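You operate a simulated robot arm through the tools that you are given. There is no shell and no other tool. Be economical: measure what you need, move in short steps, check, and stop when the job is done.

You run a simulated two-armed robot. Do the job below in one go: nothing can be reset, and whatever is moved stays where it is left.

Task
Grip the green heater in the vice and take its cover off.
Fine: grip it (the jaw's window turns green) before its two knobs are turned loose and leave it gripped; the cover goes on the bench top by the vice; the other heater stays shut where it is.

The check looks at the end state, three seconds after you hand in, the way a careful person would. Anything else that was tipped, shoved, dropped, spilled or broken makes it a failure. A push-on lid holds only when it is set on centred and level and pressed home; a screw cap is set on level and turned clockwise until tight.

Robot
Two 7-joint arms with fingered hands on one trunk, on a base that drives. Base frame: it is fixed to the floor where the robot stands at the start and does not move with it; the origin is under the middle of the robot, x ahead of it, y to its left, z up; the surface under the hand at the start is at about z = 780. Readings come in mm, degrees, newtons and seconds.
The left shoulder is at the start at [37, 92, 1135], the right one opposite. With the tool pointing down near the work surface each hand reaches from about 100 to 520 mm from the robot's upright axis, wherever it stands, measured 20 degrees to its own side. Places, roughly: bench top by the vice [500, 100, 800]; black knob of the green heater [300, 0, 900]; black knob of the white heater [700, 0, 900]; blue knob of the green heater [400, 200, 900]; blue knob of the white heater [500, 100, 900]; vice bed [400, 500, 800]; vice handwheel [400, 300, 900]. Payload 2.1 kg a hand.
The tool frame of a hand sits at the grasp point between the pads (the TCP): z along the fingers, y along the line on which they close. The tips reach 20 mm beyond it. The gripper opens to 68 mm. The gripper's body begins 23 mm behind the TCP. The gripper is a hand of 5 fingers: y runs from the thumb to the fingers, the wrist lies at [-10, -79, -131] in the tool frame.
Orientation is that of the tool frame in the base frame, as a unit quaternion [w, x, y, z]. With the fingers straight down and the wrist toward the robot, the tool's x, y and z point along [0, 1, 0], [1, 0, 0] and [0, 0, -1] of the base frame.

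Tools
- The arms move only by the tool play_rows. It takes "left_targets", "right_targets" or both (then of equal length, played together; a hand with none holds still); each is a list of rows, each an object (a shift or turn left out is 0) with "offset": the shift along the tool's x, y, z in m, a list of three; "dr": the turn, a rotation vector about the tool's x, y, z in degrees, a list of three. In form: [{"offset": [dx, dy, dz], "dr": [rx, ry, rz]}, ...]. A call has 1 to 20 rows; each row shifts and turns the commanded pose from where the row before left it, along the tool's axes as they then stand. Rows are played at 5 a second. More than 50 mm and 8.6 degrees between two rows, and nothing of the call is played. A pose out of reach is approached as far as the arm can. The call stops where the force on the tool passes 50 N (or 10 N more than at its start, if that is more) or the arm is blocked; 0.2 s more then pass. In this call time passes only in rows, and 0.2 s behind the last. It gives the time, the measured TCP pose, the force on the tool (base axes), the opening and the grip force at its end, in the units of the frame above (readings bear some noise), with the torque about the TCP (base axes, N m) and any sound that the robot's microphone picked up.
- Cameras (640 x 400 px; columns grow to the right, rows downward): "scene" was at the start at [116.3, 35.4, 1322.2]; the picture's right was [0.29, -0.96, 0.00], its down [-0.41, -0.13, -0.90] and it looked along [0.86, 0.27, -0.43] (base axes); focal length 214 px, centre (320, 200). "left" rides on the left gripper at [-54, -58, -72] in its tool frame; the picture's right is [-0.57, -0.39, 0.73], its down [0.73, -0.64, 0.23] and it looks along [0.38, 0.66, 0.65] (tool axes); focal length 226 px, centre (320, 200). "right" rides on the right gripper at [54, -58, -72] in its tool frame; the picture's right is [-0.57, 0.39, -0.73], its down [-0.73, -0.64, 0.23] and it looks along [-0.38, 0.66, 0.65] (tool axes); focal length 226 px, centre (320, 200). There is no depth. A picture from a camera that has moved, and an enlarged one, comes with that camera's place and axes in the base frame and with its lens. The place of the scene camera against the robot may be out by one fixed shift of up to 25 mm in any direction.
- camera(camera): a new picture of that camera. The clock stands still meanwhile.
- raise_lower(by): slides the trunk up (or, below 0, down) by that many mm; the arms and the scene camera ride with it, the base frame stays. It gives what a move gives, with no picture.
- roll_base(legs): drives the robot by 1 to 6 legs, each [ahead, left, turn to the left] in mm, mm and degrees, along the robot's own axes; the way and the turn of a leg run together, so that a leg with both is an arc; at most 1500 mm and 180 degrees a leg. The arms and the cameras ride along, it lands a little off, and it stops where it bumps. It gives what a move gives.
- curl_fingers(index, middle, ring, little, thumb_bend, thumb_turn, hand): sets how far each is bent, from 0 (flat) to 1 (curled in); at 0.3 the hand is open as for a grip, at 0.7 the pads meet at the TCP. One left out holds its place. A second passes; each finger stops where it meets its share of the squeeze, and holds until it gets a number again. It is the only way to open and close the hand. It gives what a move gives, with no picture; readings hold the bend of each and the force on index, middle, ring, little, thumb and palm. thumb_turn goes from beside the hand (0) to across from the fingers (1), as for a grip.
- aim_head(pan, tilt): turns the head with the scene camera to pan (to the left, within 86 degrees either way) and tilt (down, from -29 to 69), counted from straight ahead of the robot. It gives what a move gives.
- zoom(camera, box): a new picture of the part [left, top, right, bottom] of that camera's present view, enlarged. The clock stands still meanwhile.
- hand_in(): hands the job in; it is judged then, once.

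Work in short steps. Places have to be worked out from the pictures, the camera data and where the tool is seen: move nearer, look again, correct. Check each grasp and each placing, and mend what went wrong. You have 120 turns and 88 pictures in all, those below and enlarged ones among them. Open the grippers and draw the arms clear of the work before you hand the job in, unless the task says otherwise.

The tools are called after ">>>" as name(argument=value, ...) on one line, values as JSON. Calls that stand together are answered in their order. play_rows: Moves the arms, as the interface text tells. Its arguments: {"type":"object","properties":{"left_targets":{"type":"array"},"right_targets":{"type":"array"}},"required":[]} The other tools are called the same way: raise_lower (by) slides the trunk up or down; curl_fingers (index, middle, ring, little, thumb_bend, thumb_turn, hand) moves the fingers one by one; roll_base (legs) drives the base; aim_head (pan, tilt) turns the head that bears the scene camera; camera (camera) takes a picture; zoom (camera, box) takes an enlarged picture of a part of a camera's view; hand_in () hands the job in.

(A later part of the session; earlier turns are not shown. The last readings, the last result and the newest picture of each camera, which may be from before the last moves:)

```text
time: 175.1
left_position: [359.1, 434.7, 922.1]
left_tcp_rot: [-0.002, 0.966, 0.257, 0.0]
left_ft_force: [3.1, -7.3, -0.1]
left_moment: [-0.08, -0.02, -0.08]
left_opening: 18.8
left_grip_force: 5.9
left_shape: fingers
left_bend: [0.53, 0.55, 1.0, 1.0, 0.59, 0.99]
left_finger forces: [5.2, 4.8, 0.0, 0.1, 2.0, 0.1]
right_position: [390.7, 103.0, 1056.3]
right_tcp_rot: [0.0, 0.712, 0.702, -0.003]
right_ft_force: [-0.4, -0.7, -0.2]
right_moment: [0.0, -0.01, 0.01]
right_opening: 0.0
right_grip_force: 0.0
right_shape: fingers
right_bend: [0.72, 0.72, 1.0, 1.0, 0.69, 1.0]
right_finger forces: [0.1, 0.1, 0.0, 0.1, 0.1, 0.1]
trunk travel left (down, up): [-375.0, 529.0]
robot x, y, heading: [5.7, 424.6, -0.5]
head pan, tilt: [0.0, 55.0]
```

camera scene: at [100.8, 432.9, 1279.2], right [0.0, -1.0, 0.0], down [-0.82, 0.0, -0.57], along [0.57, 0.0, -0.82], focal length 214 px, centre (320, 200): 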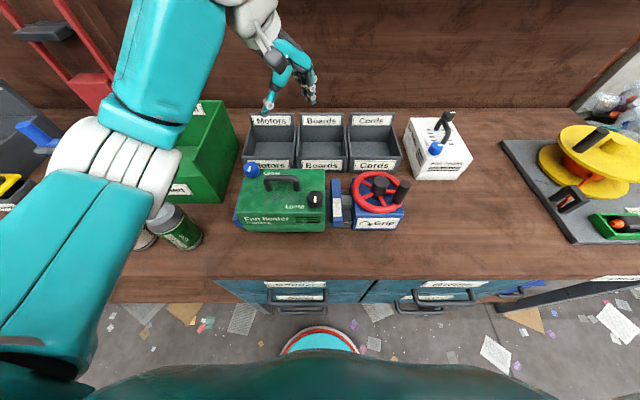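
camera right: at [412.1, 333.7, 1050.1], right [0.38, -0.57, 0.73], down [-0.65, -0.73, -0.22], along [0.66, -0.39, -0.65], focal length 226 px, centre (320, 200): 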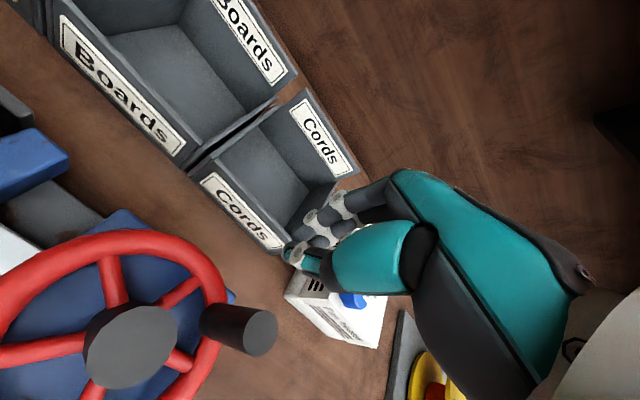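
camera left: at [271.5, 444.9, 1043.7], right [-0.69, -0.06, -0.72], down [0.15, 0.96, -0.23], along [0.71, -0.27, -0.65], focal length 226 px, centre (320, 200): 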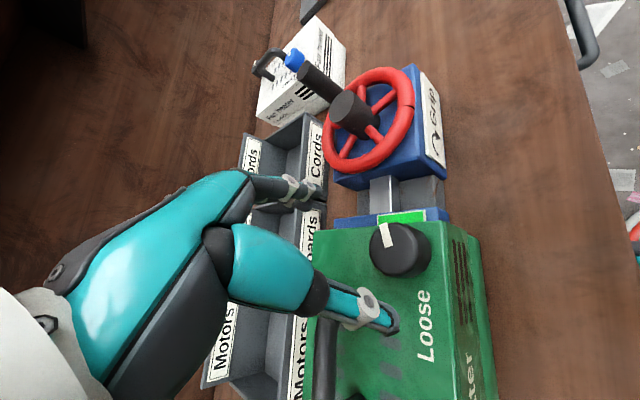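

Good balanced hold now (knob ≈ (361, 432)). I squeeze and turn counter-clockwise about 66°, staying within the wrist's range.

>>> play_rows(left_targets=[{"offset": [0, 0.003, 0]}, {}])

>>> curl_fingers(hand="left", index=0.95, middle=0.95, thumb_bend=0.95)

>>> play_rows(left_targets=[{"dr": [0, 0, -6]}, {"dr": [0, 0, -6]}, {"dr": [0, 0, -6]}, {"dr": [0, 0, -6]}, {"dr": [0, 0, -6]}, {"dr": [0, 0, -6]}, {}])

>>> play_rows(left_targets=[{"dr": [0, 0, -6]}, {"dr": [0, 0, -6]}, {"dr": [0, 0, -6]}, {"dr": [0, 0, -6]}, {"dr": [0, 0, -6]}, {}])

```text
time: 175.7
left_position: [360.2, 433.5, 922.2]
left_tcp_rot: [-0.002, 0.966, 0.257, -0.001]
left_ft_force: [0.1, -3.7, 0.7]
left_moment: [-0.04, -0.02, -0.07]
left_opening: 18.7
left_grip_force: 5.7
left_shape: fingers
left_bend: [0.55, 0.57, 1.0, 1.0, 0.57, 0.99]
left_finger forces: [3.6, 3.3, 0.0, 0.0, 3.6, 0.0]
right_position: [391.3, 103.8, 1057.1]
right_tcp_rot: [0.0, 0.713, 0.701, -0.004]
right_ft_force: [-0.6, 0.7, 1.2]
right_moment: [0.02, -0.03, 0.03]
right_opening: 0.0
right_grip_force: 0.0
right_shape: fingers
right_bend: [0.72, 0.72, 1.0, 1.0, 0.69, 1.0]
right_finger forces: [0.1, 0.1, 0.0, 0.0, 0.0, 0.0]
trunk travel left (down, up): [-375.0, 529.0]
robot x, y, heading: [3.7, 423.1, -0.5]
head pan, tilt: [0.0, 55.0]
```

```text
time: 176.7
left_position: [360.8, 432.2, 921.6]
left_tcp_rot: [-0.002, 0.966, 0.257, -0.002]
left_ft_force: [-0.2, -1.3, -13.4]
left_moment: [0.07, 0.06, -0.06]
left_opening: 12.0
left_grip_force: 20.9
left_shape: fingers
left_bend: [0.72, 0.58, 1.0, 1.0, 0.64, 0.97]
left_finger forces: [10.3, 12.1, 0.1, 0.0, 18.9, 0.0]
right_position: [391.8, 102.5, 1057.7]
right_tcp_rot: [0.0, 0.713, 0.701, -0.004]
right_ft_force: [0.5, 0.4, -0.2]
right_moment: [0.01, 0.0, 0.02]
right_opening: 0.0
right_grip_force: 0.0
right_shape: fingers
right_bend: [0.72, 0.72, 1.0, 1.0, 0.69, 1.0]
right_finger forces: [0.1, 0.0, 0.0, 0.0, 0.0, 0.1]
trunk travel left (down, up): [-375.0, 529.0]
robot x, y, heading: [-1.6, 423.6, -0.6]
head pan, tilt: [0.0, 55.0]
```

```text
time: 178.3
left_position: [360.1, 431.3, 922.8]
left_tcp_rot: [-0.002, 0.839, 0.543, 0.0]
left_ft_force: [-4.2, -11.3, -13.3]
left_moment: [-0.13, 0.17, -0.38]
left_opening: 12.7
left_grip_force: 24.3
left_shape: fingers
left_bend: [0.72, 0.55, 1.0, 1.0, 0.64, 1.0]
left_finger forces: [14.7, 14.8, 0.0, 0.1, 20.2, 0.0]
right_position: [390.8, 101.4, 1056.6]
right_tcp_rot: [-0.001, 0.713, 0.701, -0.004]
right_ft_force: [0.4, 0.5, -0.8]
right_moment: [0.01, 0.03, -0.03]
right_opening: 0.0
right_grip_force: 0.1
right_shape: fingers
right_bend: [0.72, 0.72, 1.0, 1.0, 0.69, 1.0]
right_finger forces: [0.1, 0.1, 0.1, 0.1, 0.0, 0.0]
trunk travel left (down, up): [-375.0, 529.0]
robot x, y, heading: [1.7, 422.0, -0.7]
head pan, tilt: [0.0, 55.0]
```

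```text
time: 179.7
left_position: [360.3, 429.0, 922.4]
left_tcp_rot: [-0.001, 0.671, 0.742, 0.001]
left_ft_force: [2.1, -33.0, -7.4]
left_moment: [-0.36, -0.05, -0.72]
left_opening: 12.3
left_grip_force: 38.0
left_shape: fingers
left_bend: [0.73, 0.52, 1.0, 1.0, 0.66, 1.0]
left_finger forces: [24.8, 32.6, 0.0, 0.0, 18.3, 0.1]
right_position: [392.3, 99.9, 1055.5]
right_tcp_rot: [0.0, 0.713, 0.702, -0.003]
right_ft_force: [-0.3, -1.1, 0.6]
right_moment: [0.04, -0.03, 0.0]
right_opening: 0.2
right_grip_force: 0.0
right_shape: fingers
right_bend: [0.72, 0.72, 1.0, 1.0, 0.69, 1.0]
right_finger forces: [0.0, 0.0, 0.1, 0.1, 0.1, 0.0]
trunk travel left (down, up): [-375.0, 529.0]
robot x, y, heading: [-0.8, 422.5, -0.7]
head pan, tilt: [0.0, 55.0]
```

A firm stop at −0.72 Nm now: black is fully loose. The blue one never showed such a firm stop, so it may be a little short. I release, and go to the blue knob (expected near (445, 573)).

>>> curl_fingers(hand="left", index=0.3, middle=0.3, thumb_bend=0.3, thumb_turn=0.98)

>>> play_rows(left_targets=[{"offset": [0, 0, -0.02]}, {"offset": [0, 0, -0.03]}, {"offset": [0, 0, -0.02]}, {"dr": [0, 0, 8.2]}, {"dr": [0, 0, 8.2]}, {"dr": [0, 0, 8.2]}, {"dr": [0, 0, 8.2]}, {"dr": [0, 0, 8.2]}, {"dr": [0, 0, 8.2]}, {"dr": [0, 0, 8.2]}, {"dr": [0, 0, 8.2]}, {"offset": [0.0363, -0.0206, 0]}, {"offset": [0.0363, -0.0206, 0]}, {"offset": [0.0363, -0.0206, 0]}, {"offset": [0.0363, -0.0206, 0]}, {}])

```text
time: 180.7
left_position: [359.1, 433.1, 921.8]
left_tcp_rot: [-0.001, 0.671, 0.742, 0.001]
left_ft_force: [-0.7, 0.5, -0.6]
left_moment: [0.01, -0.01, -0.04]
left_opening: 62.2
left_grip_force: 0.0
left_shape: fingers
left_bend: [0.3, 0.3, 1.0, 1.0, 0.3, 0.96]
left_finger forces: [0.0, 0.0, 0.0, 0.1, 0.1, 0.0]
right_position: [390.5, 102.7, 1055.3]
right_tcp_rot: [0.0, 0.713, 0.701, -0.004]
right_ft_force: [0.3, -0.7, 0.4]
right_moment: [0.04, -0.01, 0.01]
right_opening: 0.0
right_grip_force: 0.0
right_shape: fingers
right_bend: [0.72, 0.72, 1.0, 1.0, 0.69, 1.0]
right_finger forces: [0.0, 0.0, 0.0, 0.0, 0.1, 0.0]
trunk travel left (down, up): [-375.0, 529.0]
robot x, y, heading: [-1.7, 425.2, -0.6]
head pan, tilt: [0.0, 55.0]
```

```text
time: 184.1
left_position: [445.6, 576.1, 991.1]
left_tcp_rot: [-0.001, 0.965, 0.261, 0.0]
left_ft_force: [0.1, 0.1, 0.4]
left_moment: [0.01, 0.02, -0.01]
left_opening: 62.1
left_grip_force: 0.0
left_shape: fingers
left_bend: [0.3, 0.3, 1.0, 1.0, 0.3, 0.96]
left_finger forces: [0.1, 0.1, 0.0, 0.0, 0.0, 0.1]
right_position: [391.5, 104.1, 1057.3]
right_tcp_rot: [0.001, 0.712, 0.702, -0.004]
right_ft_force: [0.2, 0.3, 0.3]
right_moment: [0.06, 0.01, -0.03]
right_opening: 0.0
right_grip_force: 0.0
right_shape: fingers
right_bend: [0.72, 0.72, 1.0, 1.0, 0.69, 1.0]
right_finger forces: [0.0, 0.0, 0.0, 0.0, 0.0, 0.0]
trunk travel left (down, up): [-375.0, 529.0]
robot x, y, heading: [1.0, 423.6, -0.6]
head pan, tilt: [0.0, 55.0]
```

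I lower and feel for the blue knob.

>>> play_rows(left_targets=[{"offset": [0, 0, 0.03]}, {"offset": [0, 0, 0.025]}, {"offset": [0, 0, 0.014]}, {}])

>>> curl_fingers(hand="left", index=0.65, middle=0.65, thumb_bend=0.65)

```text
time: 185.1
left_position: [444.6, 577.6, 920.7]
left_tcp_rot: [-0.002, 0.965, 0.26, -0.001]
left_ft_force: [0.2, 0.4, 0.2]
left_moment: [-0.03, 0.02, 0.04]
left_opening: 62.5
left_grip_force: 0.0
left_shape: fingers
left_bend: [0.3, 0.3, 1.0, 1.0, 0.3, 0.96]
left_finger forces: [0.1, 0.0, 0.0, 0.0, 0.0, 0.0]
right_position: [391.0, 102.9, 1056.5]
right_tcp_rot: [0.001, 0.713, 0.701, -0.005]
right_ft_force: [0.4, 1.0, 0.0]
right_moment: [-0.03, 0.05, -0.02]
right_opening: 0.1
right_grip_force: 0.0
right_shape: fingers
right_bend: [0.72, 0.72, 1.0, 1.0, 0.69, 1.0]
right_finger forces: [0.0, 0.0, 0.0, 0.0, 0.1, 0.1]
trunk travel left (down, up): [-375.0, 529.0]
robot x, y, heading: [-1.1, 426.8, -0.7]
head pan, tilt: [0.0, 55.0]
```

```text
time: 186.1
left_position: [444.1, 577.9, 921.3]
left_tcp_rot: [-0.002, 0.965, 0.261, 0.0]
left_ft_force: [2.4, -6.6, -1.0]
left_moment: [-0.08, -0.05, -0.02]
left_opening: 21.3
left_grip_force: 6.5
left_shape: fingers
left_bend: [0.52, 0.58, 1.0, 1.0, 0.57, 0.99]
left_finger forces: [5.7, 3.3, 0.0, 0.0, 3.2, 0.0]
right_position: [392.1, 103.1, 1058.1]
right_tcp_rot: [0.0, 0.713, 0.701, -0.004]
right_ft_force: [0.2, -0.1, -0.3]
right_moment: [-0.01, 0.01, 0.02]
right_opening: 0.0
right_grip_force: 0.1
right_shape: fingers
right_bend: [0.72, 0.72, 1.0, 1.0, 0.69, 1.0]
right_finger forces: [0.0, 0.0, 0.1, 0.0, 0.1, 0.0]
trunk travel left (down, up): [-375.0, 529.0]
robot x, y, heading: [0.8, 422.0, -0.9]
head pan, tilt: [0.0, 55.0]
```

Blue is in the fingers. I centre slightly, squeeze and turn counter-clockwise until a firm stop shows.

>>> play_rows(left_targets=[{"offset": [-0.001, 0.003, 0]}, {}])

>>> curl_fingers(hand="left", index=0.95, middle=0.95, thumb_bend=0.95)

>>> play_rows(left_targets=[{"dr": [0, 0, -6]}, {"dr": [0, 0, -6]}, {"dr": [0, 0, -6]}, {"dr": [0, 0, -6]}, {"dr": [0, 0, -6]}, {"dr": [0, 0, -6]}, {}])

>>> play_rows(left_targets=[{"dr": [0, 0, -6]}, {"dr": [0, 0, -6]}, {"dr": [0, 0, -6]}, {"dr": [0, 0, -6]}, {"dr": [0, 0, -6]}, {}])

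```text
time: 186.7
left_position: [445.6, 576.2, 922.2]
left_tcp_rot: [-0.001, 0.965, 0.261, 0.0]
left_ft_force: [2.0, 0.4, -1.9]
left_moment: [0.01, -0.01, 0.01]
left_opening: 21.4
left_grip_force: 6.0
left_shape: fingers
left_bend: [0.55, 0.59, 1.0, 1.0, 0.54, 0.99]
left_finger forces: [3.8, 3.1, 0.1, 0.1, 4.9, 0.0]
right_position: [391.4, 104.5, 1057.2]
right_tcp_rot: [0.001, 0.713, 0.701, -0.004]
right_ft_force: [-0.7, -0.7, 0.3]
right_moment: [0.01, -0.01, 0.03]
right_opening: 0.2
right_grip_force: 0.0
right_shape: fingers
right_bend: [0.72, 0.72, 1.0, 1.0, 0.69, 1.0]
right_finger forces: [0.1, 0.0, 0.1, 0.0, 0.0, 0.1]
trunk travel left (down, up): [-375.0, 529.0]
robot x, y, heading: [-1.4, 424.4, -0.5]
head pan, tilt: [0.0, 55.0]
```

```text
time: 187.7
left_position: [446.1, 573.9, 922.2]
left_tcp_rot: [-0.002, 0.965, 0.261, -0.001]
left_ft_force: [-1.3, -10.2, -5.5]
left_moment: [0.0, 0.14, -0.02]
left_opening: 18.4
left_grip_force: 17.0
left_shape: fingers
left_bend: [0.72, 0.63, 1.0, 1.0, 0.57, 0.97]
left_finger forces: [12.1, 10.5, 0.0, 0.0, 11.1, 0.1]
right_position: [390.9, 101.1, 1056.5]
right_tcp_rot: [0.0, 0.712, 0.703, -0.004]
right_ft_force: [0.8, -0.4, -0.6]
right_moment: [0.0, 0.0, 0.01]
right_opening: 0.1
right_grip_force: 0.0
right_shape: fingers
right_bend: [0.72, 0.72, 1.0, 1.0, 0.69, 1.0]
right_finger forces: [0.0, 0.0, 0.0, 0.2, 0.0, 0.0]
trunk travel left (down, up): [-375.0, 529.0]
robot x, y, heading: [0.6, 425.0, -0.4]
head pan, tilt: [0.0, 55.0]
```

```text
time: 189.3
left_position: [444.5, 573.7, 923.3]
left_tcp_rot: [-0.001, 0.837, 0.547, 0.001]
left_ft_force: [-0.9, 1.0, 0.6]
left_moment: [0.0, 0.12, -0.06]
left_opening: 17.8
left_grip_force: 17.5
left_shape: fingers
left_bend: [0.74, 0.72, 1.0, 1.0, 0.57, 1.0]
left_finger forces: [9.8, 8.3, 0.0, 0.0, 15.9, 0.1]
right_position: [390.8, 103.1, 1057.0]
right_tcp_rot: [0.0, 0.712, 0.702, -0.004]
right_ft_force: [-0.5, -0.3, 0.1]
right_moment: [0.05, 0.01, 0.03]
right_opening: 0.1
right_grip_force: 0.0
right_shape: fingers
right_bend: [0.72, 0.72, 1.0, 1.0, 0.69, 1.0]
right_finger forces: [0.0, 0.1, 0.1, 0.0, 0.1, 0.1]
trunk travel left (down, up): [-375.0, 529.0]
robot x, y, heading: [0.9, 421.5, -0.6]
head pan, tilt: [0.0, 55.0]
```

```text
time: 190.7
left_position: [444.6, 573.2, 923.7]
left_tcp_rot: [-0.002, 0.667, 0.745, 0.001]
left_ft_force: [1.5, 0.4, 0.0]
left_moment: [-0.12, 0.08, -0.13]
left_opening: 17.4
left_grip_force: 18.4
left_shape: fingers
left_bend: [0.74, 0.72, 1.0, 1.0, 0.57, 1.0]
left_finger forces: [11.4, 9.1, 0.1, 0.1, 16.1, 0.0]
right_position: [391.2, 104.1, 1057.5]
right_tcp_rot: [0.0, 0.713, 0.701, -0.005]
right_ft_force: [-0.6, -0.4, 0.1]
right_moment: [0.02, 0.0, 0.0]
right_opening: 0.2
right_grip_force: 0.0
right_shape: fingers
right_bend: [0.72, 0.72, 1.0, 1.0, 0.69, 1.0]
right_finger forces: [0.1, 0.0, 0.0, 0.0, 0.1, 0.1]
trunk travel left (down, up): [-375.0, 529.0]
robot x, y, heading: [1.8, 421.2, -0.3]
head pan, tilt: [0.0, 55.0]
```

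The torque can't tell more. I release, and test by lifting the cover: the knob midpoint puts the handle at (403, 503).

>>> curl_fingers(hand="left", index=0.3, middle=0.3, thumb_bend=0.3, thumb_turn=0.98)

>>> play_rows(left_targets=[{"offset": [0, 0, -0.02]}, {"offset": [0, 0, -0.03]}, {"offset": [0, 0, -0.03]}, {"dr": [0, 0, 6.3]}, {"offset": [-0.035, -0.0208, 0]}, {"offset": [-0.035, -0.0208, 0]}, {}])

>>> curl_fingers(hand="left", ring=0.3, little=0.3)

>>> play_rows(left_targets=[{"offset": [0, 0, 0.03]}, {"offset": [0, 0, 0.025]}, {"offset": [0, 0, 0.013]}, {}])

>>> curl_fingers(hand="left", index=0.68, middle=0.68, thumb_bend=0.68)

```text
time: 191.7
left_position: [444.0, 574.2, 923.4]
left_tcp_rot: [-0.002, 0.667, 0.745, -0.001]
left_ft_force: [-0.2, -1.0, 0.4]
left_moment: [0.04, 0.01, 0.0]
left_opening: 62.1
left_grip_force: 0.0
left_shape: fingers
left_bend: [0.3, 0.3, 1.0, 1.0, 0.3, 0.96]
left_finger forces: [0.0, 0.1, 0.1, 0.0, 0.2, 0.0]
right_position: [391.8, 103.8, 1057.7]
right_tcp_rot: [0.001, 0.713, 0.701, -0.004]
right_ft_force: [0.2, 0.0, -0.5]
right_moment: [0.0, -0.02, -0.02]
right_opening: 0.1
right_grip_force: 0.0
right_shape: fingers
right_bend: [0.72, 0.72, 1.0, 1.0, 0.69, 1.0]
right_finger forces: [0.0, 0.0, 0.1, 0.1, 0.0, 0.0]
trunk travel left (down, up): [-375.0, 529.0]
robot x, y, heading: [4.0, 427.9, -0.5]
head pan, tilt: [0.0, 55.0]
```

```text
time: 193.3
left_position: [401.9, 502.6, 1003.6]
left_tcp_rot: [-0.001, 0.708, 0.706, 0.0]
left_ft_force: [-0.9, 0.5, 0.5]
left_moment: [-0.03, 0.01, 0.0]
left_opening: 62.4
left_grip_force: 0.1
left_shape: fingers
left_bend: [0.3, 0.3, 1.0, 1.0, 0.3, 0.96]
left_finger forces: [0.1, 0.0, 0.0, 0.0, 0.0, 0.0]
right_position: [389.6, 103.3, 1057.2]
right_tcp_rot: [0.001, 0.713, 0.702, -0.004]
right_ft_force: [-0.5, -0.2, 0.3]
right_moment: [0.03, -0.02, 0.0]
right_opening: 0.1
right_grip_force: 0.0
right_shape: fingers
right_bend: [0.72, 0.72, 1.0, 1.0, 0.69, 1.0]
right_finger forces: [0.0, 0.1, 0.0, 0.0, 0.0, 0.1]
trunk travel left (down, up): [-375.0, 529.0]
robot x, y, heading: [1.7, 422.4, -0.5]
head pan, tilt: [0.0, 55.0]
```

```text
time: 194.3
left_position: [400.9, 502.9, 1003.4]
left_tcp_rot: [-0.001, 0.708, 0.706, 0.0]
left_ft_force: [-0.6, 0.3, 0.2]
left_moment: [-0.05, -0.04, -0.02]
left_opening: 62.2
left_grip_force: 0.0
left_shape: fingers
left_bend: [0.3, 0.3, 0.3, 0.3, 0.3, 0.96]
left_finger forces: [0.0, 0.0, 0.0, 0.0, 0.0, 0.0]
right_position: [390.1, 102.9, 1057.3]
right_tcp_rot: [0.001, 0.713, 0.701, -0.004]
right_ft_force: [-0.2, 0.0, 0.8]
right_moment: [0.02, 0.03, -0.03]
right_opening: 0.0
right_grip_force: 0.0
right_shape: fingers
right_bend: [0.72, 0.72, 1.0, 1.0, 0.69, 1.0]
right_finger forces: [0.0, 0.1, 0.0, 0.0, 0.0, 0.0]
trunk travel left (down, up): [-375.0, 529.0]
robot x, y, heading: [4.7, 427.8, -0.5]
head pan, tilt: [0.0, 55.0]
```

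```text
time: 195.3
left_position: [403.1, 505.7, 934.7]
left_tcp_rot: [-0.001, 0.708, 0.706, 0.0]
left_ft_force: [-0.1, 0.2, -0.5]
left_moment: [0.0, -0.02, 0.0]
left_opening: 62.0
left_grip_force: 0.0
left_shape: fingers
left_bend: [0.3, 0.3, 0.3, 0.3, 0.3, 0.96]
left_finger forces: [0.0, 0.0, 0.0, 0.1, 0.1, 0.0]
right_position: [390.3, 104.3, 1057.0]
right_tcp_rot: [-0.001, 0.712, 0.702, -0.005]
right_ft_force: [0.9, -0.5, 0.0]
right_moment: [0.01, 0.0, -0.02]
right_opening: 0.1
right_grip_force: 0.0
right_shape: fingers
right_bend: [0.72, 0.72, 1.0, 1.0, 0.69, 1.0]
right_finger forces: [0.0, 0.0, 0.0, 0.0, 0.0, 0.0]
trunk travel left (down, up): [-375.0, 529.0]
robot x, y, heading: [3.4, 421.3, -0.3]
head pan, tilt: [0.0, 55.0]
```

```text
time: 196.3
left_position: [402.2, 504.1, 934.5]
left_tcp_rot: [-0.001, 0.708, 0.706, 0.0]
left_ft_force: [1.2, 0.1, -0.4]
left_moment: [0.02, -0.03, -0.01]
left_opening: 0.1
left_grip_force: 0.4
left_shape: fingers
left_bend: [0.67, 0.68, 0.3, 0.3, 0.68, 1.0]
left_finger forces: [0.8, 0.0, 0.1, 0.0, 0.1, 0.0]
right_position: [391.5, 103.7, 1056.3]
right_tcp_rot: [0.001, 0.712, 0.702, -0.004]
right_ft_force: [0.1, -0.1, -0.7]
right_moment: [-0.01, 0.03, 0.0]
right_opening: 0.1
right_grip_force: 0.0
right_shape: fingers
right_bend: [0.72, 0.72, 1.0, 1.0, 0.69, 1.0]
right_finger forces: [0.0, 0.0, 0.0, 0.0, 0.1, 0.1]
trunk travel left (down, up): [-375.0, 529.0]
robot x, y, heading: [0.0, 425.8, -0.4]
head pan, tilt: [0.0, 55.0]
```

The bar is between the fingers; I squeeze and read the pull.

>>> curl_fingers(hand="left", index=0.9, middle=0.9, thumb_bend=0.9)

>>> play_rows(left_targets=[{"offset": [0, 0, -0.003]}, {"offset": [0, 0, -0.003]}, {}])

```text
time: 197.3
left_position: [401.6, 505.8, 934.6]
left_tcp_rot: [-0.001, 0.708, 0.707, 0.0]
left_ft_force: [-0.1, 0.0, -1.2]
left_moment: [-0.07, 0.03, -0.01]
left_opening: 0.1
left_grip_force: 1.6
left_shape: fingers
left_bend: [0.8, 0.89, 0.3, 0.3, 0.76, 1.0]
left_finger forces: [0.0, 2.0, 0.0, 0.0, 0.0, 0.1]
right_position: [391.2, 103.7, 1055.8]
right_tcp_rot: [0.001, 0.713, 0.702, -0.004]
right_ft_force: [-0.7, -0.4, -0.2]
right_moment: [0.0, 0.01, 0.0]
right_opening: 0.0
right_grip_force: 0.1
right_shape: fingers
right_bend: [0.72, 0.72, 1.0, 1.0, 0.69, 1.0]
right_finger forces: [0.1, 0.0, 0.0, 0.0, 0.0, 0.0]
trunk travel left (down, up): [-375.0, 529.0]
robot x, y, heading: [-4.8, 423.4, -0.5]
head pan, tilt: [0.0, 55.0]
```

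```text
time: 198.1
left_position: [403.3, 504.3, 940.8]
left_tcp_rot: [-0.002, 0.708, 0.706, 0.0]
left_ft_force: [-0.3, -0.9, -2.0]
left_moment: [-0.04, 0.01, -0.01]
left_opening: 0.0
left_grip_force: 1.2
left_shape: fingers
left_bend: [0.8, 0.89, 0.3, 0.3, 0.76, 1.0]
left_finger forces: [0.0, 2.1, 0.1, 0.0, 0.1, 0.0]
right_position: [390.8, 104.1, 1057.2]
right_tcp_rot: [0.001, 0.713, 0.701, -0.004]
right_ft_force: [0.1, -0.1, 0.0]
right_moment: [-0.04, -0.01, -0.01]
right_opening: 0.1
right_grip_force: 0.0
right_shape: fingers
right_bend: [0.72, 0.72, 1.0, 1.0, 0.69, 1.0]
right_finger forces: [0.0, 0.1, 0.1, 0.0, 0.1, 0.1]
trunk travel left (down, up): [-375.0, 529.0]
robot x, y, heading: [-0.1, 422.9, -0.8]
head pan, tilt: [0.0, 55.0]
```

Only ~2 N while rising — possibly the light cover is coming free. I lift 30 mm more slowly and watch the force.

>>> play_rows(left_targets=[{"offset": [0, 0, -0.005]}, {"offset": [0, 0, -0.005]}, {"offset": [0, 0, -0.005]}, {"offset": [0, 0, -0.005]}, {"offset": [0, 0, -0.005]}, {"offset": [0, 0, -0.005]}, {}])

```text
time: 199.7
left_position: [402.7, 505.1, 971.7]
left_tcp_rot: [-0.001, 0.708, 0.707, 0.0]
left_ft_force: [-0.4, 0.2, -2.4]
left_moment: [-0.02, -0.01, 0.03]
left_opening: 0.0
left_grip_force: 1.1
left_shape: fingers
left_bend: [0.8, 0.89, 0.3, 0.3, 0.76, 1.0]
left_finger forces: [0.0, 2.1, 0.0, 0.0, 0.1, 0.0]
right_position: [390.6, 104.1, 1057.4]
right_tcp_rot: [0.0, 0.713, 0.702, -0.004]
right_ft_force: [0.0, -1.1, 0.8]
right_moment: [-0.01, 0.0, 0.03]
right_opening: 0.1
right_grip_force: 0.1
right_shape: fingers
right_bend: [0.72, 0.72, 1.0, 1.0, 0.69, 1.0]
right_finger forces: [0.0, 0.1, 0.0, 0.0, 0.1, 0.0]
trunk travel left (down, up): [-375.0, 529.0]
robot x, y, heading: [-2.5, 422.9, -0.3]
head pan, tilt: [0.0, 55.0]
```

A steady 2.4 N hangs on the fingers: the light cover is free and lifting. I raise it well clear, and raise the right hand too.

>>> play_rows(left_targets=[{"offset": [0, 0, -0.015]}, {"offset": [0, 0, -0.015]}, {"offset": [0, 0, -0.02]}, {"offset": [0, 0, -0.02]}, {"offset": [0, 0, -0.02]}, {"offset": [0, 0, -0.015]}, {}], right_targets=[{"offset": [0, 0, -0.02]}, {"offset": [0, 0, -0.02]}, {"offset": [0, 0, -0.02]}, {"offset": [0, 0, -0.02]}, {"offset": [0, 0, -0.02]}, {}, {}])

>>> zoom(camera="scene", box=[200, 90, 440, 260])

```text
time: 201.3
left_position: [403.9, 504.5, 1076.4]
left_tcp_rot: [-0.001, 0.707, 0.707, 0.0]
left_ft_force: [0.5, 0.8, -2.2]
left_moment: [0.01, 0.0, 0.02]
left_opening: 0.0
left_grip_force: 0.6
left_shape: fingers
left_bend: [0.8, 0.89, 0.3, 0.3, 0.76, 1.0]
left_finger forces: [0.1, 2.1, 0.0, 0.1, 0.0, 0.0]
right_position: [391.0, 104.8, 1156.9]
right_tcp_rot: [0.001, 0.713, 0.701, -0.004]
right_ft_force: [1.1, -0.5, 0.3]
right_moment: [0.0, 0.04, 0.0]
right_opening: 0.0
right_grip_force: 0.0
right_shape: fingers
right_bend: [0.72, 0.72, 1.0, 1.0, 0.69, 1.0]
right_finger forces: [0.1, 0.0, 0.0, 0.0, 0.0, 0.1]
trunk travel left (down, up): [-375.0, 529.0]
robot x, y, heading: [2.2, 423.8, -0.6]
head pan, tilt: [0.0, 55.0]
```

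```text
2.35 times, centred on (320, 175) of scene
camera zoom: at [100.4, 431.1, 1279.2], right [-0.01, -1.0, 0.0], down [-0.82, 0.01, -0.57], along [0.57, -0.01, -0.82], focal length 505 px, centre (320, 259)
```

zoom: 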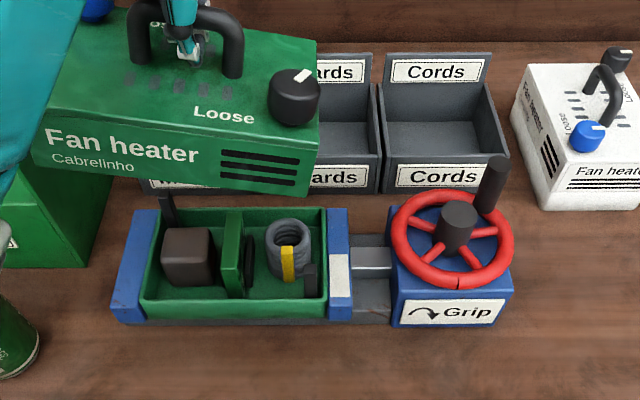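

The cover is off and the base sits in the vice, but the window is white again. Before moving on, I retighten the wheel with the right fist (peg judged at ≈ (436, 257)) while the left holds the cover up.

>>> play_rows(right_targets=[{"offset": [0.0353, 0.0154, 0]}, {"offset": [0.0353, 0.0154, 0]}, {"offset": [0.0353, 0.0154, 0]}, {"offset": [0.0353, 0.0154, 0]}, {"offset": [0.0353, 0.0168, 0]}, {"offset": [0, 0, 0.04]}, {"offset": [0, 0, 0.04]}, {"offset": [0, 0, 0.04]}, {"offset": [0, 0, 0.04]}, {"offset": [0, 0, 0.04]}, {"offset": [0, 0, 0.025]}, {"offset": [0, 0, 0.014]}, {}])

>>> play_rows(right_targets=[{"offset": [-0.002, -0.0045, 0]}, {"offset": [-0.003, -0.0045, 0]}, {"offset": [-0.006, -0.0035, 0]}, {"offset": [-0.006, -0.0035, 0]}, {"offset": [-0.006, -0.0049, 0]}, {"offset": [-0.006, -0.0049, 0]}, {"offset": [-0.0042, -0.0061, 0]}, {}])

```text
time: 204.1
left_position: [404.3, 504.0, 1074.7]
left_tcp_rot: [-0.002, 0.708, 0.706, 0.001]
left_ft_force: [1.1, 0.7, -2.2]
left_moment: [-0.03, 0.01, 0.03]
left_opening: 0.1
left_grip_force: 0.8
left_shape: fingers
left_bend: [0.8, 0.89, 0.3, 0.3, 0.76, 1.0]
left_finger forces: [0.0, 2.1, 0.0, 0.0, 0.1, 0.0]
right_position: [473.2, 278.9, 916.1]
right_tcp_rot: [0.0, 0.712, 0.702, -0.004]
right_ft_force: [0.2, 0.0, 0.3]
right_moment: [-0.01, -0.02, 0.02]
right_opening: 0.0
right_grip_force: 0.0
right_shape: fingers
right_bend: [0.72, 0.72, 1.0, 1.0, 0.69, 1.0]
right_finger forces: [0.1, 0.0, 0.0, 0.0, 0.1, 0.0]
trunk travel left (down, up): [-375.0, 529.0]
robot x, y, heading: [-0.0, 422.8, -0.7]
head pan, tilt: [0.0, 55.0]
```

```text
time: 205.9
left_position: [406.0, 509.2, 1075.5]
left_tcp_rot: [-0.001, 0.707, 0.707, -0.001]
left_ft_force: [-0.4, 0.8, -1.8]
left_moment: [0.01, 0.0, 0.02]
left_opening: 0.0
left_grip_force: 1.1
left_shape: fingers
left_bend: [0.8, 0.89, 0.3, 0.3, 0.76, 1.0]
left_finger forces: [0.1, 2.0, 0.1, 0.0, 0.0, 0.0]
right_position: [441.3, 248.9, 918.9]
right_tcp_rot: [0.002, 0.711, 0.703, -0.006]
right_ft_force: [17.9, 30.1, 10.7]
right_moment: [-0.43, 0.46, -0.55]
right_opening: 0.0
right_grip_force: 18.5
right_shape: fingers
right_bend: [0.72, 0.72, 1.0, 1.0, 0.72, 0.86]
right_finger forces: [0.0, 0.0, 0.0, 0.0, 36.4, 0.1]
trunk travel left (down, up): [-375.0, 529.0]
robot x, y, heading: [2.3, 423.3, -0.7]
head pan, tilt: [0.0, 55.0]
```

Same force picture as when it was green (36 N). I push a few mm more, as before, then back off and raise clear.

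>>> play_rows(right_targets=[{"offset": [-0.003, -0.004, 0]}, {"offset": [-0.003, -0.004, 0]}, {"offset": [-0.002, -0.003, 0]}, {}])

>>> play_rows(right_targets=[{"offset": [0.008, 0.01, 0]}, {"offset": [0.004, 0.008, 0]}, {"offset": [0, 0, -0.04]}, {"offset": [0, 0, -0.04]}, {"offset": [0, 0, -0.04]}, {"offset": [0, 0, -0.04]}, {"offset": [-0.03, -0.02, -0.03]}, {"offset": [-0.04, -0.02, -0.02]}, {"offset": [-0.04, -0.01, 0]}, {"offset": [-0.04, -0.01, 0]}, {}])

```text
time: 206.7
left_position: [407.7, 510.3, 1073.6]
left_tcp_rot: [-0.001, 0.705, 0.709, -0.002]
left_ft_force: [0.5, 0.6, -1.7]
left_moment: [-0.01, 0.03, -0.01]
left_opening: 0.0
left_grip_force: 1.3
left_shape: fingers
left_bend: [0.8, 0.89, 0.3, 0.3, 0.76, 1.0]
left_finger forces: [0.1, 2.1, 0.0, 0.0, 0.0, 0.0]
right_position: [436.3, 246.8, 921.9]
right_tcp_rot: [0.003, 0.707, 0.707, 0.004]
right_ft_force: [21.6, 24.1, 18.5]
right_moment: [-0.17, 0.46, -0.4]
right_opening: 3.0
right_grip_force: 18.6
right_shape: fingers
right_bend: [0.72, 0.72, 1.0, 1.0, 0.77, 0.87]
right_finger forces: [0.1, 0.1, 0.0, 0.0, 38.0, 0.0]
trunk travel left (down, up): [-375.0, 529.0]
robot x, y, heading: [-2.4, 422.0, -0.2]
head pan, tilt: [0.0, 55.0]
stopped in row 3 (right hand): the force on the tool passed its limit at 52 N (the readings are from after the stop); the commanded pose is now the measured one
```

```text
time: 209.1
left_position: [406.0, 505.9, 1075.3]
left_tcp_rot: [-0.001, 0.707, 0.707, 0.001]
left_ft_force: [0.1, 0.4, -1.5]
left_moment: [-0.03, 0.03, 0.0]
left_opening: 0.0
left_grip_force: 1.0
left_shape: fingers
left_bend: [0.8, 0.89, 0.3, 0.3, 0.76, 1.0]
left_finger forces: [0.0, 2.0, 0.1, 0.0, 0.1, 0.0]
right_position: [388.8, 104.5, 1129.5]
right_tcp_rot: [0.001, 0.71, 0.704, 0.0]
right_ft_force: [0.1, 0.3, 0.1]
right_moment: [-0.01, 0.0, -0.01]
right_opening: 0.3
right_grip_force: 0.1
right_shape: fingers
right_bend: [0.72, 0.72, 1.0, 1.0, 0.73, 0.95]
right_finger forces: [0.1, 0.0, 0.0, 0.0, 0.0, 0.0]
trunk travel left (down, up): [-375.0, 529.0]
robot x, y, heading: [-2.6, 424.1, -0.3]
head pan, tilt: [0.0, 55.0]
```

Wheel pushed to 52 N. Now I carry the cover: raise a little, then drive right ~397 mm to the free bench beyond the wheel.

>>> play_rows(left_targets=[{"offset": [0, 0, -0.02]}, {"offset": [0, 0, -0.02]}, {}])

>>> roll_base(legs=[[0, -397, 0]])

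```text
time: 209.9
left_position: [403.8, 505.0, 1115.3]
left_tcp_rot: [-0.001, 0.706, 0.708, 0.0]
left_ft_force: [0.1, 0.8, -2.0]
left_moment: [0.0, 0.0, -0.04]
left_opening: 0.0
left_grip_force: 0.9
left_shape: fingers
left_bend: [0.8, 0.89, 0.3, 0.3, 0.76, 1.0]
left_finger forces: [0.0, 2.2, 0.0, 0.0, 0.0, 0.0]
right_position: [389.3, 103.4, 1128.9]
right_tcp_rot: [0.0, 0.71, 0.704, 0.0]
right_ft_force: [0.3, 0.4, 0.8]
right_moment: [0.04, 0.0, 0.0]
right_opening: 0.0
right_grip_force: 0.1
right_shape: fingers
right_bend: [0.72, 0.72, 1.0, 1.0, 0.73, 0.95]
right_finger forces: [0.1, 0.0, 0.0, 0.1, 0.0, 0.0]
trunk travel left (down, up): [-375.0, 529.0]
robot x, y, heading: [1.9, 423.6, -0.0]
head pan, tilt: [0.0, 55.0]
```

```text
time: 212.4
left_position: [402.4, 97.3, 1116.3]
left_tcp_rot: [-0.002, 0.706, 0.709, 0.0]
left_ft_force: [0.0, -0.3, -0.9]
left_moment: [0.03, 0.01, 0.0]
left_opening: 0.1
left_grip_force: 1.5
left_shape: fingers
left_bend: [0.8, 0.89, 0.3, 0.3, 0.76, 1.0]
left_finger forces: [0.0, 2.2, 0.0, 0.0, 0.0, 0.0]
right_position: [387.3, -303.6, 1128.4]
right_tcp_rot: [0.001, 0.71, 0.704, 0.0]
right_ft_force: [0.2, 0.4, -0.1]
right_moment: [0.0, -0.02, -0.01]
right_opening: 0.2
right_grip_force: 0.0
right_shape: fingers
right_bend: [0.72, 0.72, 1.0, 1.0, 0.73, 0.95]
right_finger forces: [0.0, 0.1, 0.0, 0.0, 0.0, 0.0]
trunk travel left (down, up): [-375.0, 529.0]
robot x, y, heading: [1.5, 15.7, -0.2]
head pan, tilt: [0.0, 55.0]
```

Cover still held (~2 N). I bring it to x ≈ 362 and lower to z ≈ 930.

>>> play_rows(left_targets=[{"offset": [0, -0.01, 0.03]}, {"offset": [0, -0.01, 0.03]}, {"offset": [0, -0.01, 0.03]}, {"offset": [0, -0.01, 0.03]}, {"offset": [0, 0, 0.03]}, {"offset": [0, 0, 0.025]}, {"offset": [0, 0, 0.01]}, {}])

>>> play_rows(left_targets=[{"offset": [0, 0, 0.004]}, {"offset": [0, 0, 0.004]}, {"offset": [0, 0, 0.004]}, {"offset": [0, 0, 0.004]}, {"offset": [0, 0, 0.004]}, {"offset": [0, 0, 0.004]}, {"offset": [0, 0, 0.004]}, {}])

```text
time: 214.2
left_position: [362.6, 98.6, 929.0]
left_tcp_rot: [-0.002, 0.706, 0.708, 0.0]
left_ft_force: [-0.1, 0.2, -1.3]
left_moment: [-0.06, 0.0, 0.0]
left_opening: 0.1
left_grip_force: 0.9
left_shape: fingers
left_bend: [0.8, 0.89, 0.3, 0.3, 0.76, 1.0]
left_finger forces: [0.0, 2.0, 0.0, 0.0, 0.0, 0.1]
right_position: [388.9, -303.2, 1129.7]
right_tcp_rot: [0.001, 0.71, 0.704, 0.0]
right_ft_force: [0.2, 1.0, -0.4]
right_moment: [-0.01, -0.02, 0.02]
right_opening: 0.2
right_grip_force: 0.1
right_shape: fingers
right_bend: [0.72, 0.72, 1.0, 1.0, 0.73, 0.95]
right_finger forces: [0.0, 0.0, 0.0, 0.1, 0.0, 0.1]
trunk travel left (down, up): [-375.0, 529.0]
robot x, y, heading: [-2.0, 13.9, -0.3]
head pan, tilt: [0.0, 55.0]
```

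```text
time: 216.0
left_position: [362.1, 96.7, 904.4]
left_tcp_rot: [-0.001, 0.706, 0.708, 0.0]
left_ft_force: [0.3, 0.4, -1.0]
left_moment: [0.01, 0.01, 0.05]
left_opening: 0.0
left_grip_force: 1.3
left_shape: fingers
left_bend: [0.81, 0.89, 0.3, 0.3, 0.76, 1.0]
left_finger forces: [0.0, 2.0, 0.1, 0.1, 0.0, 0.0]
right_position: [388.6, -303.8, 1129.0]
right_tcp_rot: [0.001, 0.71, 0.704, 0.0]
right_ft_force: [0.3, 0.1, 0.6]
right_moment: [0.0, -0.02, -0.01]
right_opening: 0.3
right_grip_force: 0.1
right_shape: fingers
right_bend: [0.72, 0.72, 1.0, 1.0, 0.73, 0.95]
right_finger forces: [0.0, 0.0, 0.0, 0.1, 0.1, 0.0]
trunk travel left (down, up): [-375.0, 529.0]
robot x, y, heading: [-1.5, 15.9, -0.2]
head pan, tilt: [0.0, 55.0]
```

Still hanging; I lower in further small steps until the load goes off.

>>> play_rows(left_targets=[{"offset": [0, 0, 0.003]}, {"offset": [0, 0, 0.003]}, {"offset": [0, 0, 0.003]}, {"offset": [0, 0, 0.003]}, {}])

>>> play_rows(left_targets=[{"offset": [0, 0, 0.003]}, {"offset": [0, 0, 0.003]}, {"offset": [0, 0, 0.003]}, {}])

```text
time: 217.2
left_position: [362.3, 96.6, 890.5]
left_tcp_rot: [-0.002, 0.706, 0.709, 0.0]
left_ft_force: [-0.1, -0.1, -1.5]
left_moment: [0.02, 0.0, 0.01]
left_opening: 0.1
left_grip_force: 1.3
left_shape: fingers
left_bend: [0.81, 0.89, 0.3, 0.3, 0.76, 1.0]
left_finger forces: [0.0, 2.1, 0.0, 0.0, 0.0, 0.0]
right_position: [387.1, -303.7, 1129.3]
right_tcp_rot: [0.001, 0.71, 0.704, -0.001]
right_ft_force: [0.3, -0.4, 0.1]
right_moment: [0.0, -0.04, 0.02]
right_opening: 0.2
right_grip_force: 0.0
right_shape: fingers
right_bend: [0.72, 0.72, 1.0, 1.0, 0.73, 0.95]
right_finger forces: [0.1, 0.0, 0.0, 0.1, 0.1, 0.0]
trunk travel left (down, up): [-375.0, 529.0]
robot x, y, heading: [-4.1, 12.2, -0.6]
head pan, tilt: [0.0, 55.0]
```

```text
time: 218.2
left_position: [362.2, 97.9, 881.7]
left_tcp_rot: [-0.002, 0.705, 0.709, 0.0]
left_ft_force: [-0.7, -0.2, -2.2]
left_moment: [-0.04, -0.02, -0.02]
left_opening: 0.0
left_grip_force: 1.1
left_shape: fingers
left_bend: [0.81, 0.89, 0.3, 0.3, 0.76, 1.0]
left_finger forces: [0.0, 2.0, 0.0, 0.1, 0.0, 0.1]
right_position: [388.3, -303.0, 1128.8]
right_tcp_rot: [0.0, 0.71, 0.704, 0.0]
right_ft_force: [-0.3, -0.4, -0.2]
right_moment: [-0.01, -0.03, 0.0]
right_opening: 0.0
right_grip_force: 0.0
right_shape: fingers
right_bend: [0.72, 0.72, 1.0, 1.0, 0.73, 0.95]
right_finger forces: [0.1, 0.0, 0.1, 0.0, 0.0, 0.0]
trunk travel left (down, up): [-375.0, 529.0]
robot x, y, heading: [-2.4, 16.6, -0.3]
head pan, tilt: [0.0, 55.0]
```

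Load still on at z 882; lower on.

>>> play_rows(left_targets=[{"offset": [0, 0, 0.003]}, {"offset": [0, 0, 0.003]}, {"offset": [0, 0, 0.002]}, {}])

>>> play_rows(left_targets=[{"offset": [0, 0, 0.003]}, {"offset": [0, 0, 0.003]}, {"offset": [0, 0, 0.002]}, {}])

>>> play_rows(left_targets=[{"offset": [0, 0, 0.003]}, {"offset": [0, 0, 0.003]}, {}])

```text
time: 219.2
left_position: [363.3, 97.3, 874.7]
left_tcp_rot: [-0.001, 0.706, 0.708, 0.0]
left_ft_force: [0.3, 0.2, -1.7]
left_moment: [-0.01, 0.0, -0.01]
left_opening: 0.0
left_grip_force: 1.0
left_shape: fingers
left_bend: [0.81, 0.89, 0.3, 0.3, 0.76, 1.0]
left_finger forces: [0.0, 2.0, 0.0, 0.1, 0.1, 0.0]
right_position: [387.9, -303.1, 1129.1]
right_tcp_rot: [0.001, 0.71, 0.705, -0.001]
right_ft_force: [-0.3, 0.4, -0.6]
right_moment: [-0.02, 0.02, 0.0]
right_opening: 0.0
right_grip_force: 0.0
right_shape: fingers
right_bend: [0.72, 0.72, 1.0, 1.0, 0.73, 0.95]
right_finger forces: [0.0, 0.1, 0.0, 0.0, 0.0, 0.1]
trunk travel left (down, up): [-375.0, 529.0]
robot x, y, heading: [-1.0, 17.5, -0.1]
head pan, tilt: [0.0, 55.0]
```

```text
time: 220.2
left_position: [362.8, 97.2, 864.6]
left_tcp_rot: [0.0, 0.707, 0.707, 0.0]
left_ft_force: [0.1, -1.3, -1.3]
left_moment: [-0.03, -0.02, 0.0]
left_opening: 0.2
left_grip_force: 1.1
left_shape: fingers
left_bend: [0.81, 0.89, 0.3, 0.3, 0.76, 1.0]
left_finger forces: [0.0, 2.0, 0.0, 0.0, 0.0, 0.0]
right_position: [387.5, -303.1, 1130.6]
right_tcp_rot: [0.001, 0.71, 0.704, 0.0]
right_ft_force: [0.3, 0.1, -0.4]
right_moment: [-0.01, -0.01, -0.01]
right_opening: 0.0
right_grip_force: 0.1
right_shape: fingers
right_bend: [0.72, 0.72, 1.0, 1.0, 0.73, 0.95]
right_finger forces: [0.1, 0.1, 0.0, 0.1, 0.0, 0.0]
trunk travel left (down, up): [-375.0, 529.0]
robot x, y, heading: [-4.6, 13.2, -0.0]
head pan, tilt: [0.0, 55.0]
```

```text
time: 221.0
left_position: [362.6, 97.0, 859.2]
left_tcp_rot: [-0.001, 0.706, 0.708, 0.001]
left_ft_force: [0.1, 0.4, -1.1]
left_moment: [0.0, 0.01, -0.01]
left_opening: 0.0
left_grip_force: 1.2
left_shape: fingers
left_bend: [0.81, 0.89, 0.3, 0.3, 0.76, 1.0]
left_finger forces: [0.0, 2.0, 0.0, 0.0, 0.0, 0.0]
right_position: [388.5, -303.5, 1129.0]
right_tcp_rot: [0.001, 0.71, 0.704, 0.0]
right_ft_force: [0.1, 0.4, 0.2]
right_moment: [0.03, 0.04, 0.01]
right_opening: 0.2
right_grip_force: 0.1
right_shape: fingers
right_bend: [0.72, 0.72, 1.0, 1.0, 0.73, 0.95]
right_finger forces: [0.1, 0.1, 0.0, 0.0, 0.0, 0.0]
trunk travel left (down, up): [-375.0, 529.0]
robot x, y, heading: [-4.3, 15.4, -0.1]
head pan, tilt: [0.0, 55.0]
```

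Judging by the picture, the cover should be touching at about z 865. I go down a little more in tiny steps to make sure it stands on the bench.

>>> play_rows(left_targets=[{"offset": [0, 0, 0.003]}, {}, {}])

>>> play_rows(left_targets=[{"offset": [0, 0, 0.003]}, {}, {}])

>>> play_rows(left_targets=[{"offset": [0, 0, 0.003]}, {}, {}])

```text
time: 221.8
left_position: [361.6, 97.8, 856.3]
left_tcp_rot: [-0.001, 0.706, 0.709, 0.0]
left_ft_force: [0.5, -0.5, -2.4]
left_moment: [-0.02, 0.0, 0.02]
left_opening: 0.0
left_grip_force: 1.3
left_shape: fingers
left_bend: [0.81, 0.89, 0.3, 0.3, 0.76, 1.0]
left_finger forces: [0.0, 1.9, 0.0, 0.0, 0.0, 0.0]
right_position: [387.7, -304.1, 1129.3]
right_tcp_rot: [0.001, 0.71, 0.704, -0.001]
right_ft_force: [0.0, 0.3, -0.1]
right_moment: [0.01, 0.02, 0.0]
right_opening: 0.0
right_grip_force: 0.0
right_shape: fingers
right_bend: [0.72, 0.72, 1.0, 1.0, 0.73, 0.95]
right_finger forces: [0.0, 0.0, 0.1, 0.1, 0.0, 0.1]
trunk travel left (down, up): [-375.0, 529.0]
robot x, y, heading: [-3.0, 13.4, -0.3]
head pan, tilt: [0.0, 55.0]
```

```text
time: 222.6
left_position: [361.0, 98.6, 852.8]
left_tcp_rot: [0.0, 0.707, 0.707, 0.0]
left_ft_force: [-0.2, 0.2, -1.9]
left_moment: [-0.01, 0.0, 0.02]
left_opening: 0.0
left_grip_force: 0.9
left_shape: fingers
left_bend: [0.81, 0.89, 0.3, 0.3, 0.76, 1.0]
left_finger forces: [0.0, 2.0, 0.0, 0.0, 0.0, 0.1]
right_position: [386.9, -303.5, 1129.5]
right_tcp_rot: [0.001, 0.71, 0.704, 0.0]
right_ft_force: [0.1, 0.0, -0.5]
right_moment: [0.03, 0.0, 0.0]
right_opening: 0.0
right_grip_force: 0.0
right_shape: fingers
right_bend: [0.72, 0.72, 1.0, 1.0, 0.73, 0.95]
right_finger forces: [0.1, 0.0, 0.0, 0.0, 0.1, 0.0]
trunk travel left (down, up): [-375.0, 529.0]
robot x, y, heading: [-3.1, 18.1, -0.3]
head pan, tilt: [0.0, 55.0]
```

```text
time: 223.4
left_position: [360.9, 98.1, 850.8]
left_tcp_rot: [-0.002, 0.706, 0.708, 0.0]
left_ft_force: [-0.6, 0.2, -1.8]
left_moment: [-0.04, -0.02, 0.02]
left_opening: 0.0
left_grip_force: 0.9
left_shape: fingers
left_bend: [0.81, 0.89, 0.3, 0.3, 0.76, 1.0]
left_finger forces: [0.0, 2.1, 0.0, 0.0, 0.0, 0.0]
right_position: [388.2, -303.6, 1129.6]
right_tcp_rot: [0.001, 0.71, 0.704, -0.001]
right_ft_force: [-0.5, 0.1, 0.3]
right_moment: [0.01, 0.0, 0.0]
right_opening: 0.0
right_grip_force: 0.1
right_shape: fingers
right_bend: [0.72, 0.72, 1.0, 1.0, 0.73, 0.95]
right_finger forces: [0.0, 0.1, 0.0, 0.0, 0.1, 0.1]
trunk travel left (down, up): [-375.0, 529.0]
robot x, y, heading: [-3.5, 13.0, -0.4]
head pan, tilt: [0.0, 55.0]
```

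The load is still on (−1.8 N, finger 2.0 N), so it still hangs. I keep lowering in 4 mm steps, watching for the finger load to vanish.

>>> play_rows(left_targets=[{"offset": [0, 0, 0.004]}, {}])

>>> play_rows(left_targets=[{"offset": [0, 0, 0.004]}, {}])

>>> play_rows(left_targets=[{"offset": [0, 0, 0.004]}, {}])

>>> play_rows(left_targets=[{"offset": [0, 0, 0.004]}, {}])

```text
time: 224.0
left_position: [361.5, 97.2, 847.9]
left_tcp_rot: [-0.001, 0.706, 0.708, 0.001]
left_ft_force: [-4.6, 1.1, 14.0]
left_moment: [-0.01, 0.1, -0.02]
left_opening: 0.0
left_grip_force: 13.8
left_shape: fingers
left_bend: [0.81, 0.9, 0.3, 0.3, 0.79, 1.0]
left_finger forces: [0.0, 0.0, 0.0, 0.0, 27.6, 0.1]
right_position: [386.5, -303.1, 1129.8]
right_tcp_rot: [0.001, 0.71, 0.704, 0.0]
right_ft_force: [-1.1, 0.0, -0.9]
right_moment: [0.0, -0.01, -0.01]
right_opening: 0.0
right_grip_force: 0.1
right_shape: fingers
right_bend: [0.72, 0.72, 1.0, 1.0, 0.73, 0.95]
right_finger forces: [0.1, 0.1, 0.0, 0.0, 0.0, 0.1]
trunk travel left (down, up): [-375.0, 529.0]
robot x, y, heading: [-1.1, 15.9, -0.4]
head pan, tilt: [0.0, 55.0]
```

```text
time: 224.6
left_position: [361.0, 97.9, 843.9]
left_tcp_rot: [0.0, 0.706, 0.708, 0.003]
left_ft_force: [-8.0, 1.8, 32.9]
left_moment: [0.29, -0.75, 0.11]
left_opening: 0.2
left_grip_force: 24.4
left_shape: fingers
left_bend: [0.84, 0.9, 0.3, 0.3, 0.86, 1.0]
left_finger forces: [0.0, 0.0, 16.4, 0.0, 31.1, 0.0]
right_position: [385.1, -303.6, 1129.9]
right_tcp_rot: [0.002, 0.71, 0.704, 0.001]
right_ft_force: [0.0, -0.6, -0.9]
right_moment: [0.01, 0.0, 0.0]
right_opening: 0.0
right_grip_force: 0.2
right_shape: fingers
right_bend: [0.72, 0.72, 1.0, 1.0, 0.73, 0.95]
right_finger forces: [0.1, 0.1, 0.0, 0.1, 0.1, 0.0]
trunk travel left (down, up): [-375.0, 529.0]
robot x, y, heading: [2.4, 16.1, -0.3]
head pan, tilt: [0.0, 55.0]
```

```text
time: 225.2
left_position: [360.8, 96.6, 840.4]
left_tcp_rot: [0.001, 0.706, 0.708, 0.001]
left_ft_force: [-8.1, 1.1, 32.7]
left_moment: [0.4, -1.19, 0.13]
left_opening: 0.0
left_grip_force: 24.4
left_shape: fingers
left_bend: [0.86, 0.91, 0.23, 0.3, 0.91, 1.0]
left_finger forces: [0.1, 0.0, 20.5, 0.0, 28.7, 0.0]
right_position: [384.3, -303.9, 1130.5]
right_tcp_rot: [0.001, 0.711, 0.704, 0.0]
right_ft_force: [0.5, -0.3, 0.4]
right_moment: [-0.03, 0.04, 0.01]
right_opening: 0.0
right_grip_force: 0.1
right_shape: fingers
right_bend: [0.72, 0.72, 1.0, 1.0, 0.73, 0.95]
right_finger forces: [0.1, 0.0, 0.1, 0.0, 0.1, 0.0]
trunk travel left (down, up): [-375.0, 529.0]
robot x, y, heading: [1.3, 18.6, -0.2]
head pan, tilt: [0.0, 55.0]
```

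```text
time: 225.8
left_position: [359.9, 95.6, 836.7]
left_tcp_rot: [0.001, 0.706, 0.708, 0.002]
left_ft_force: [-12.2, 0.7, 43.1]
left_moment: [0.43, -1.57, 0.14]
left_opening: 0.0
left_grip_force: 28.7
left_shape: fingers
left_bend: [0.87, 0.91, 0.2, 0.3, 0.94, 1.0]
left_finger forces: [0.0, 0.0, 24.0, 0.0, 33.2, 0.0]
right_position: [383.6, -304.3, 1131.5]
right_tcp_rot: [0.002, 0.71, 0.704, 0.001]
right_ft_force: [0.4, -0.5, -1.0]
right_moment: [-0.03, 0.0, 0.0]
right_opening: 0.1
right_grip_force: 0.1
right_shape: fingers
right_bend: [0.72, 0.72, 1.0, 1.0, 0.73, 0.95]
right_finger forces: [0.0, 0.0, 0.1, 0.0, 0.1, 0.0]
trunk travel left (down, up): [-375.0, 529.0]
robot x, y, heading: [-0.0, 15.3, -0.5]
head pan, tilt: [0.0, 55.0]
```

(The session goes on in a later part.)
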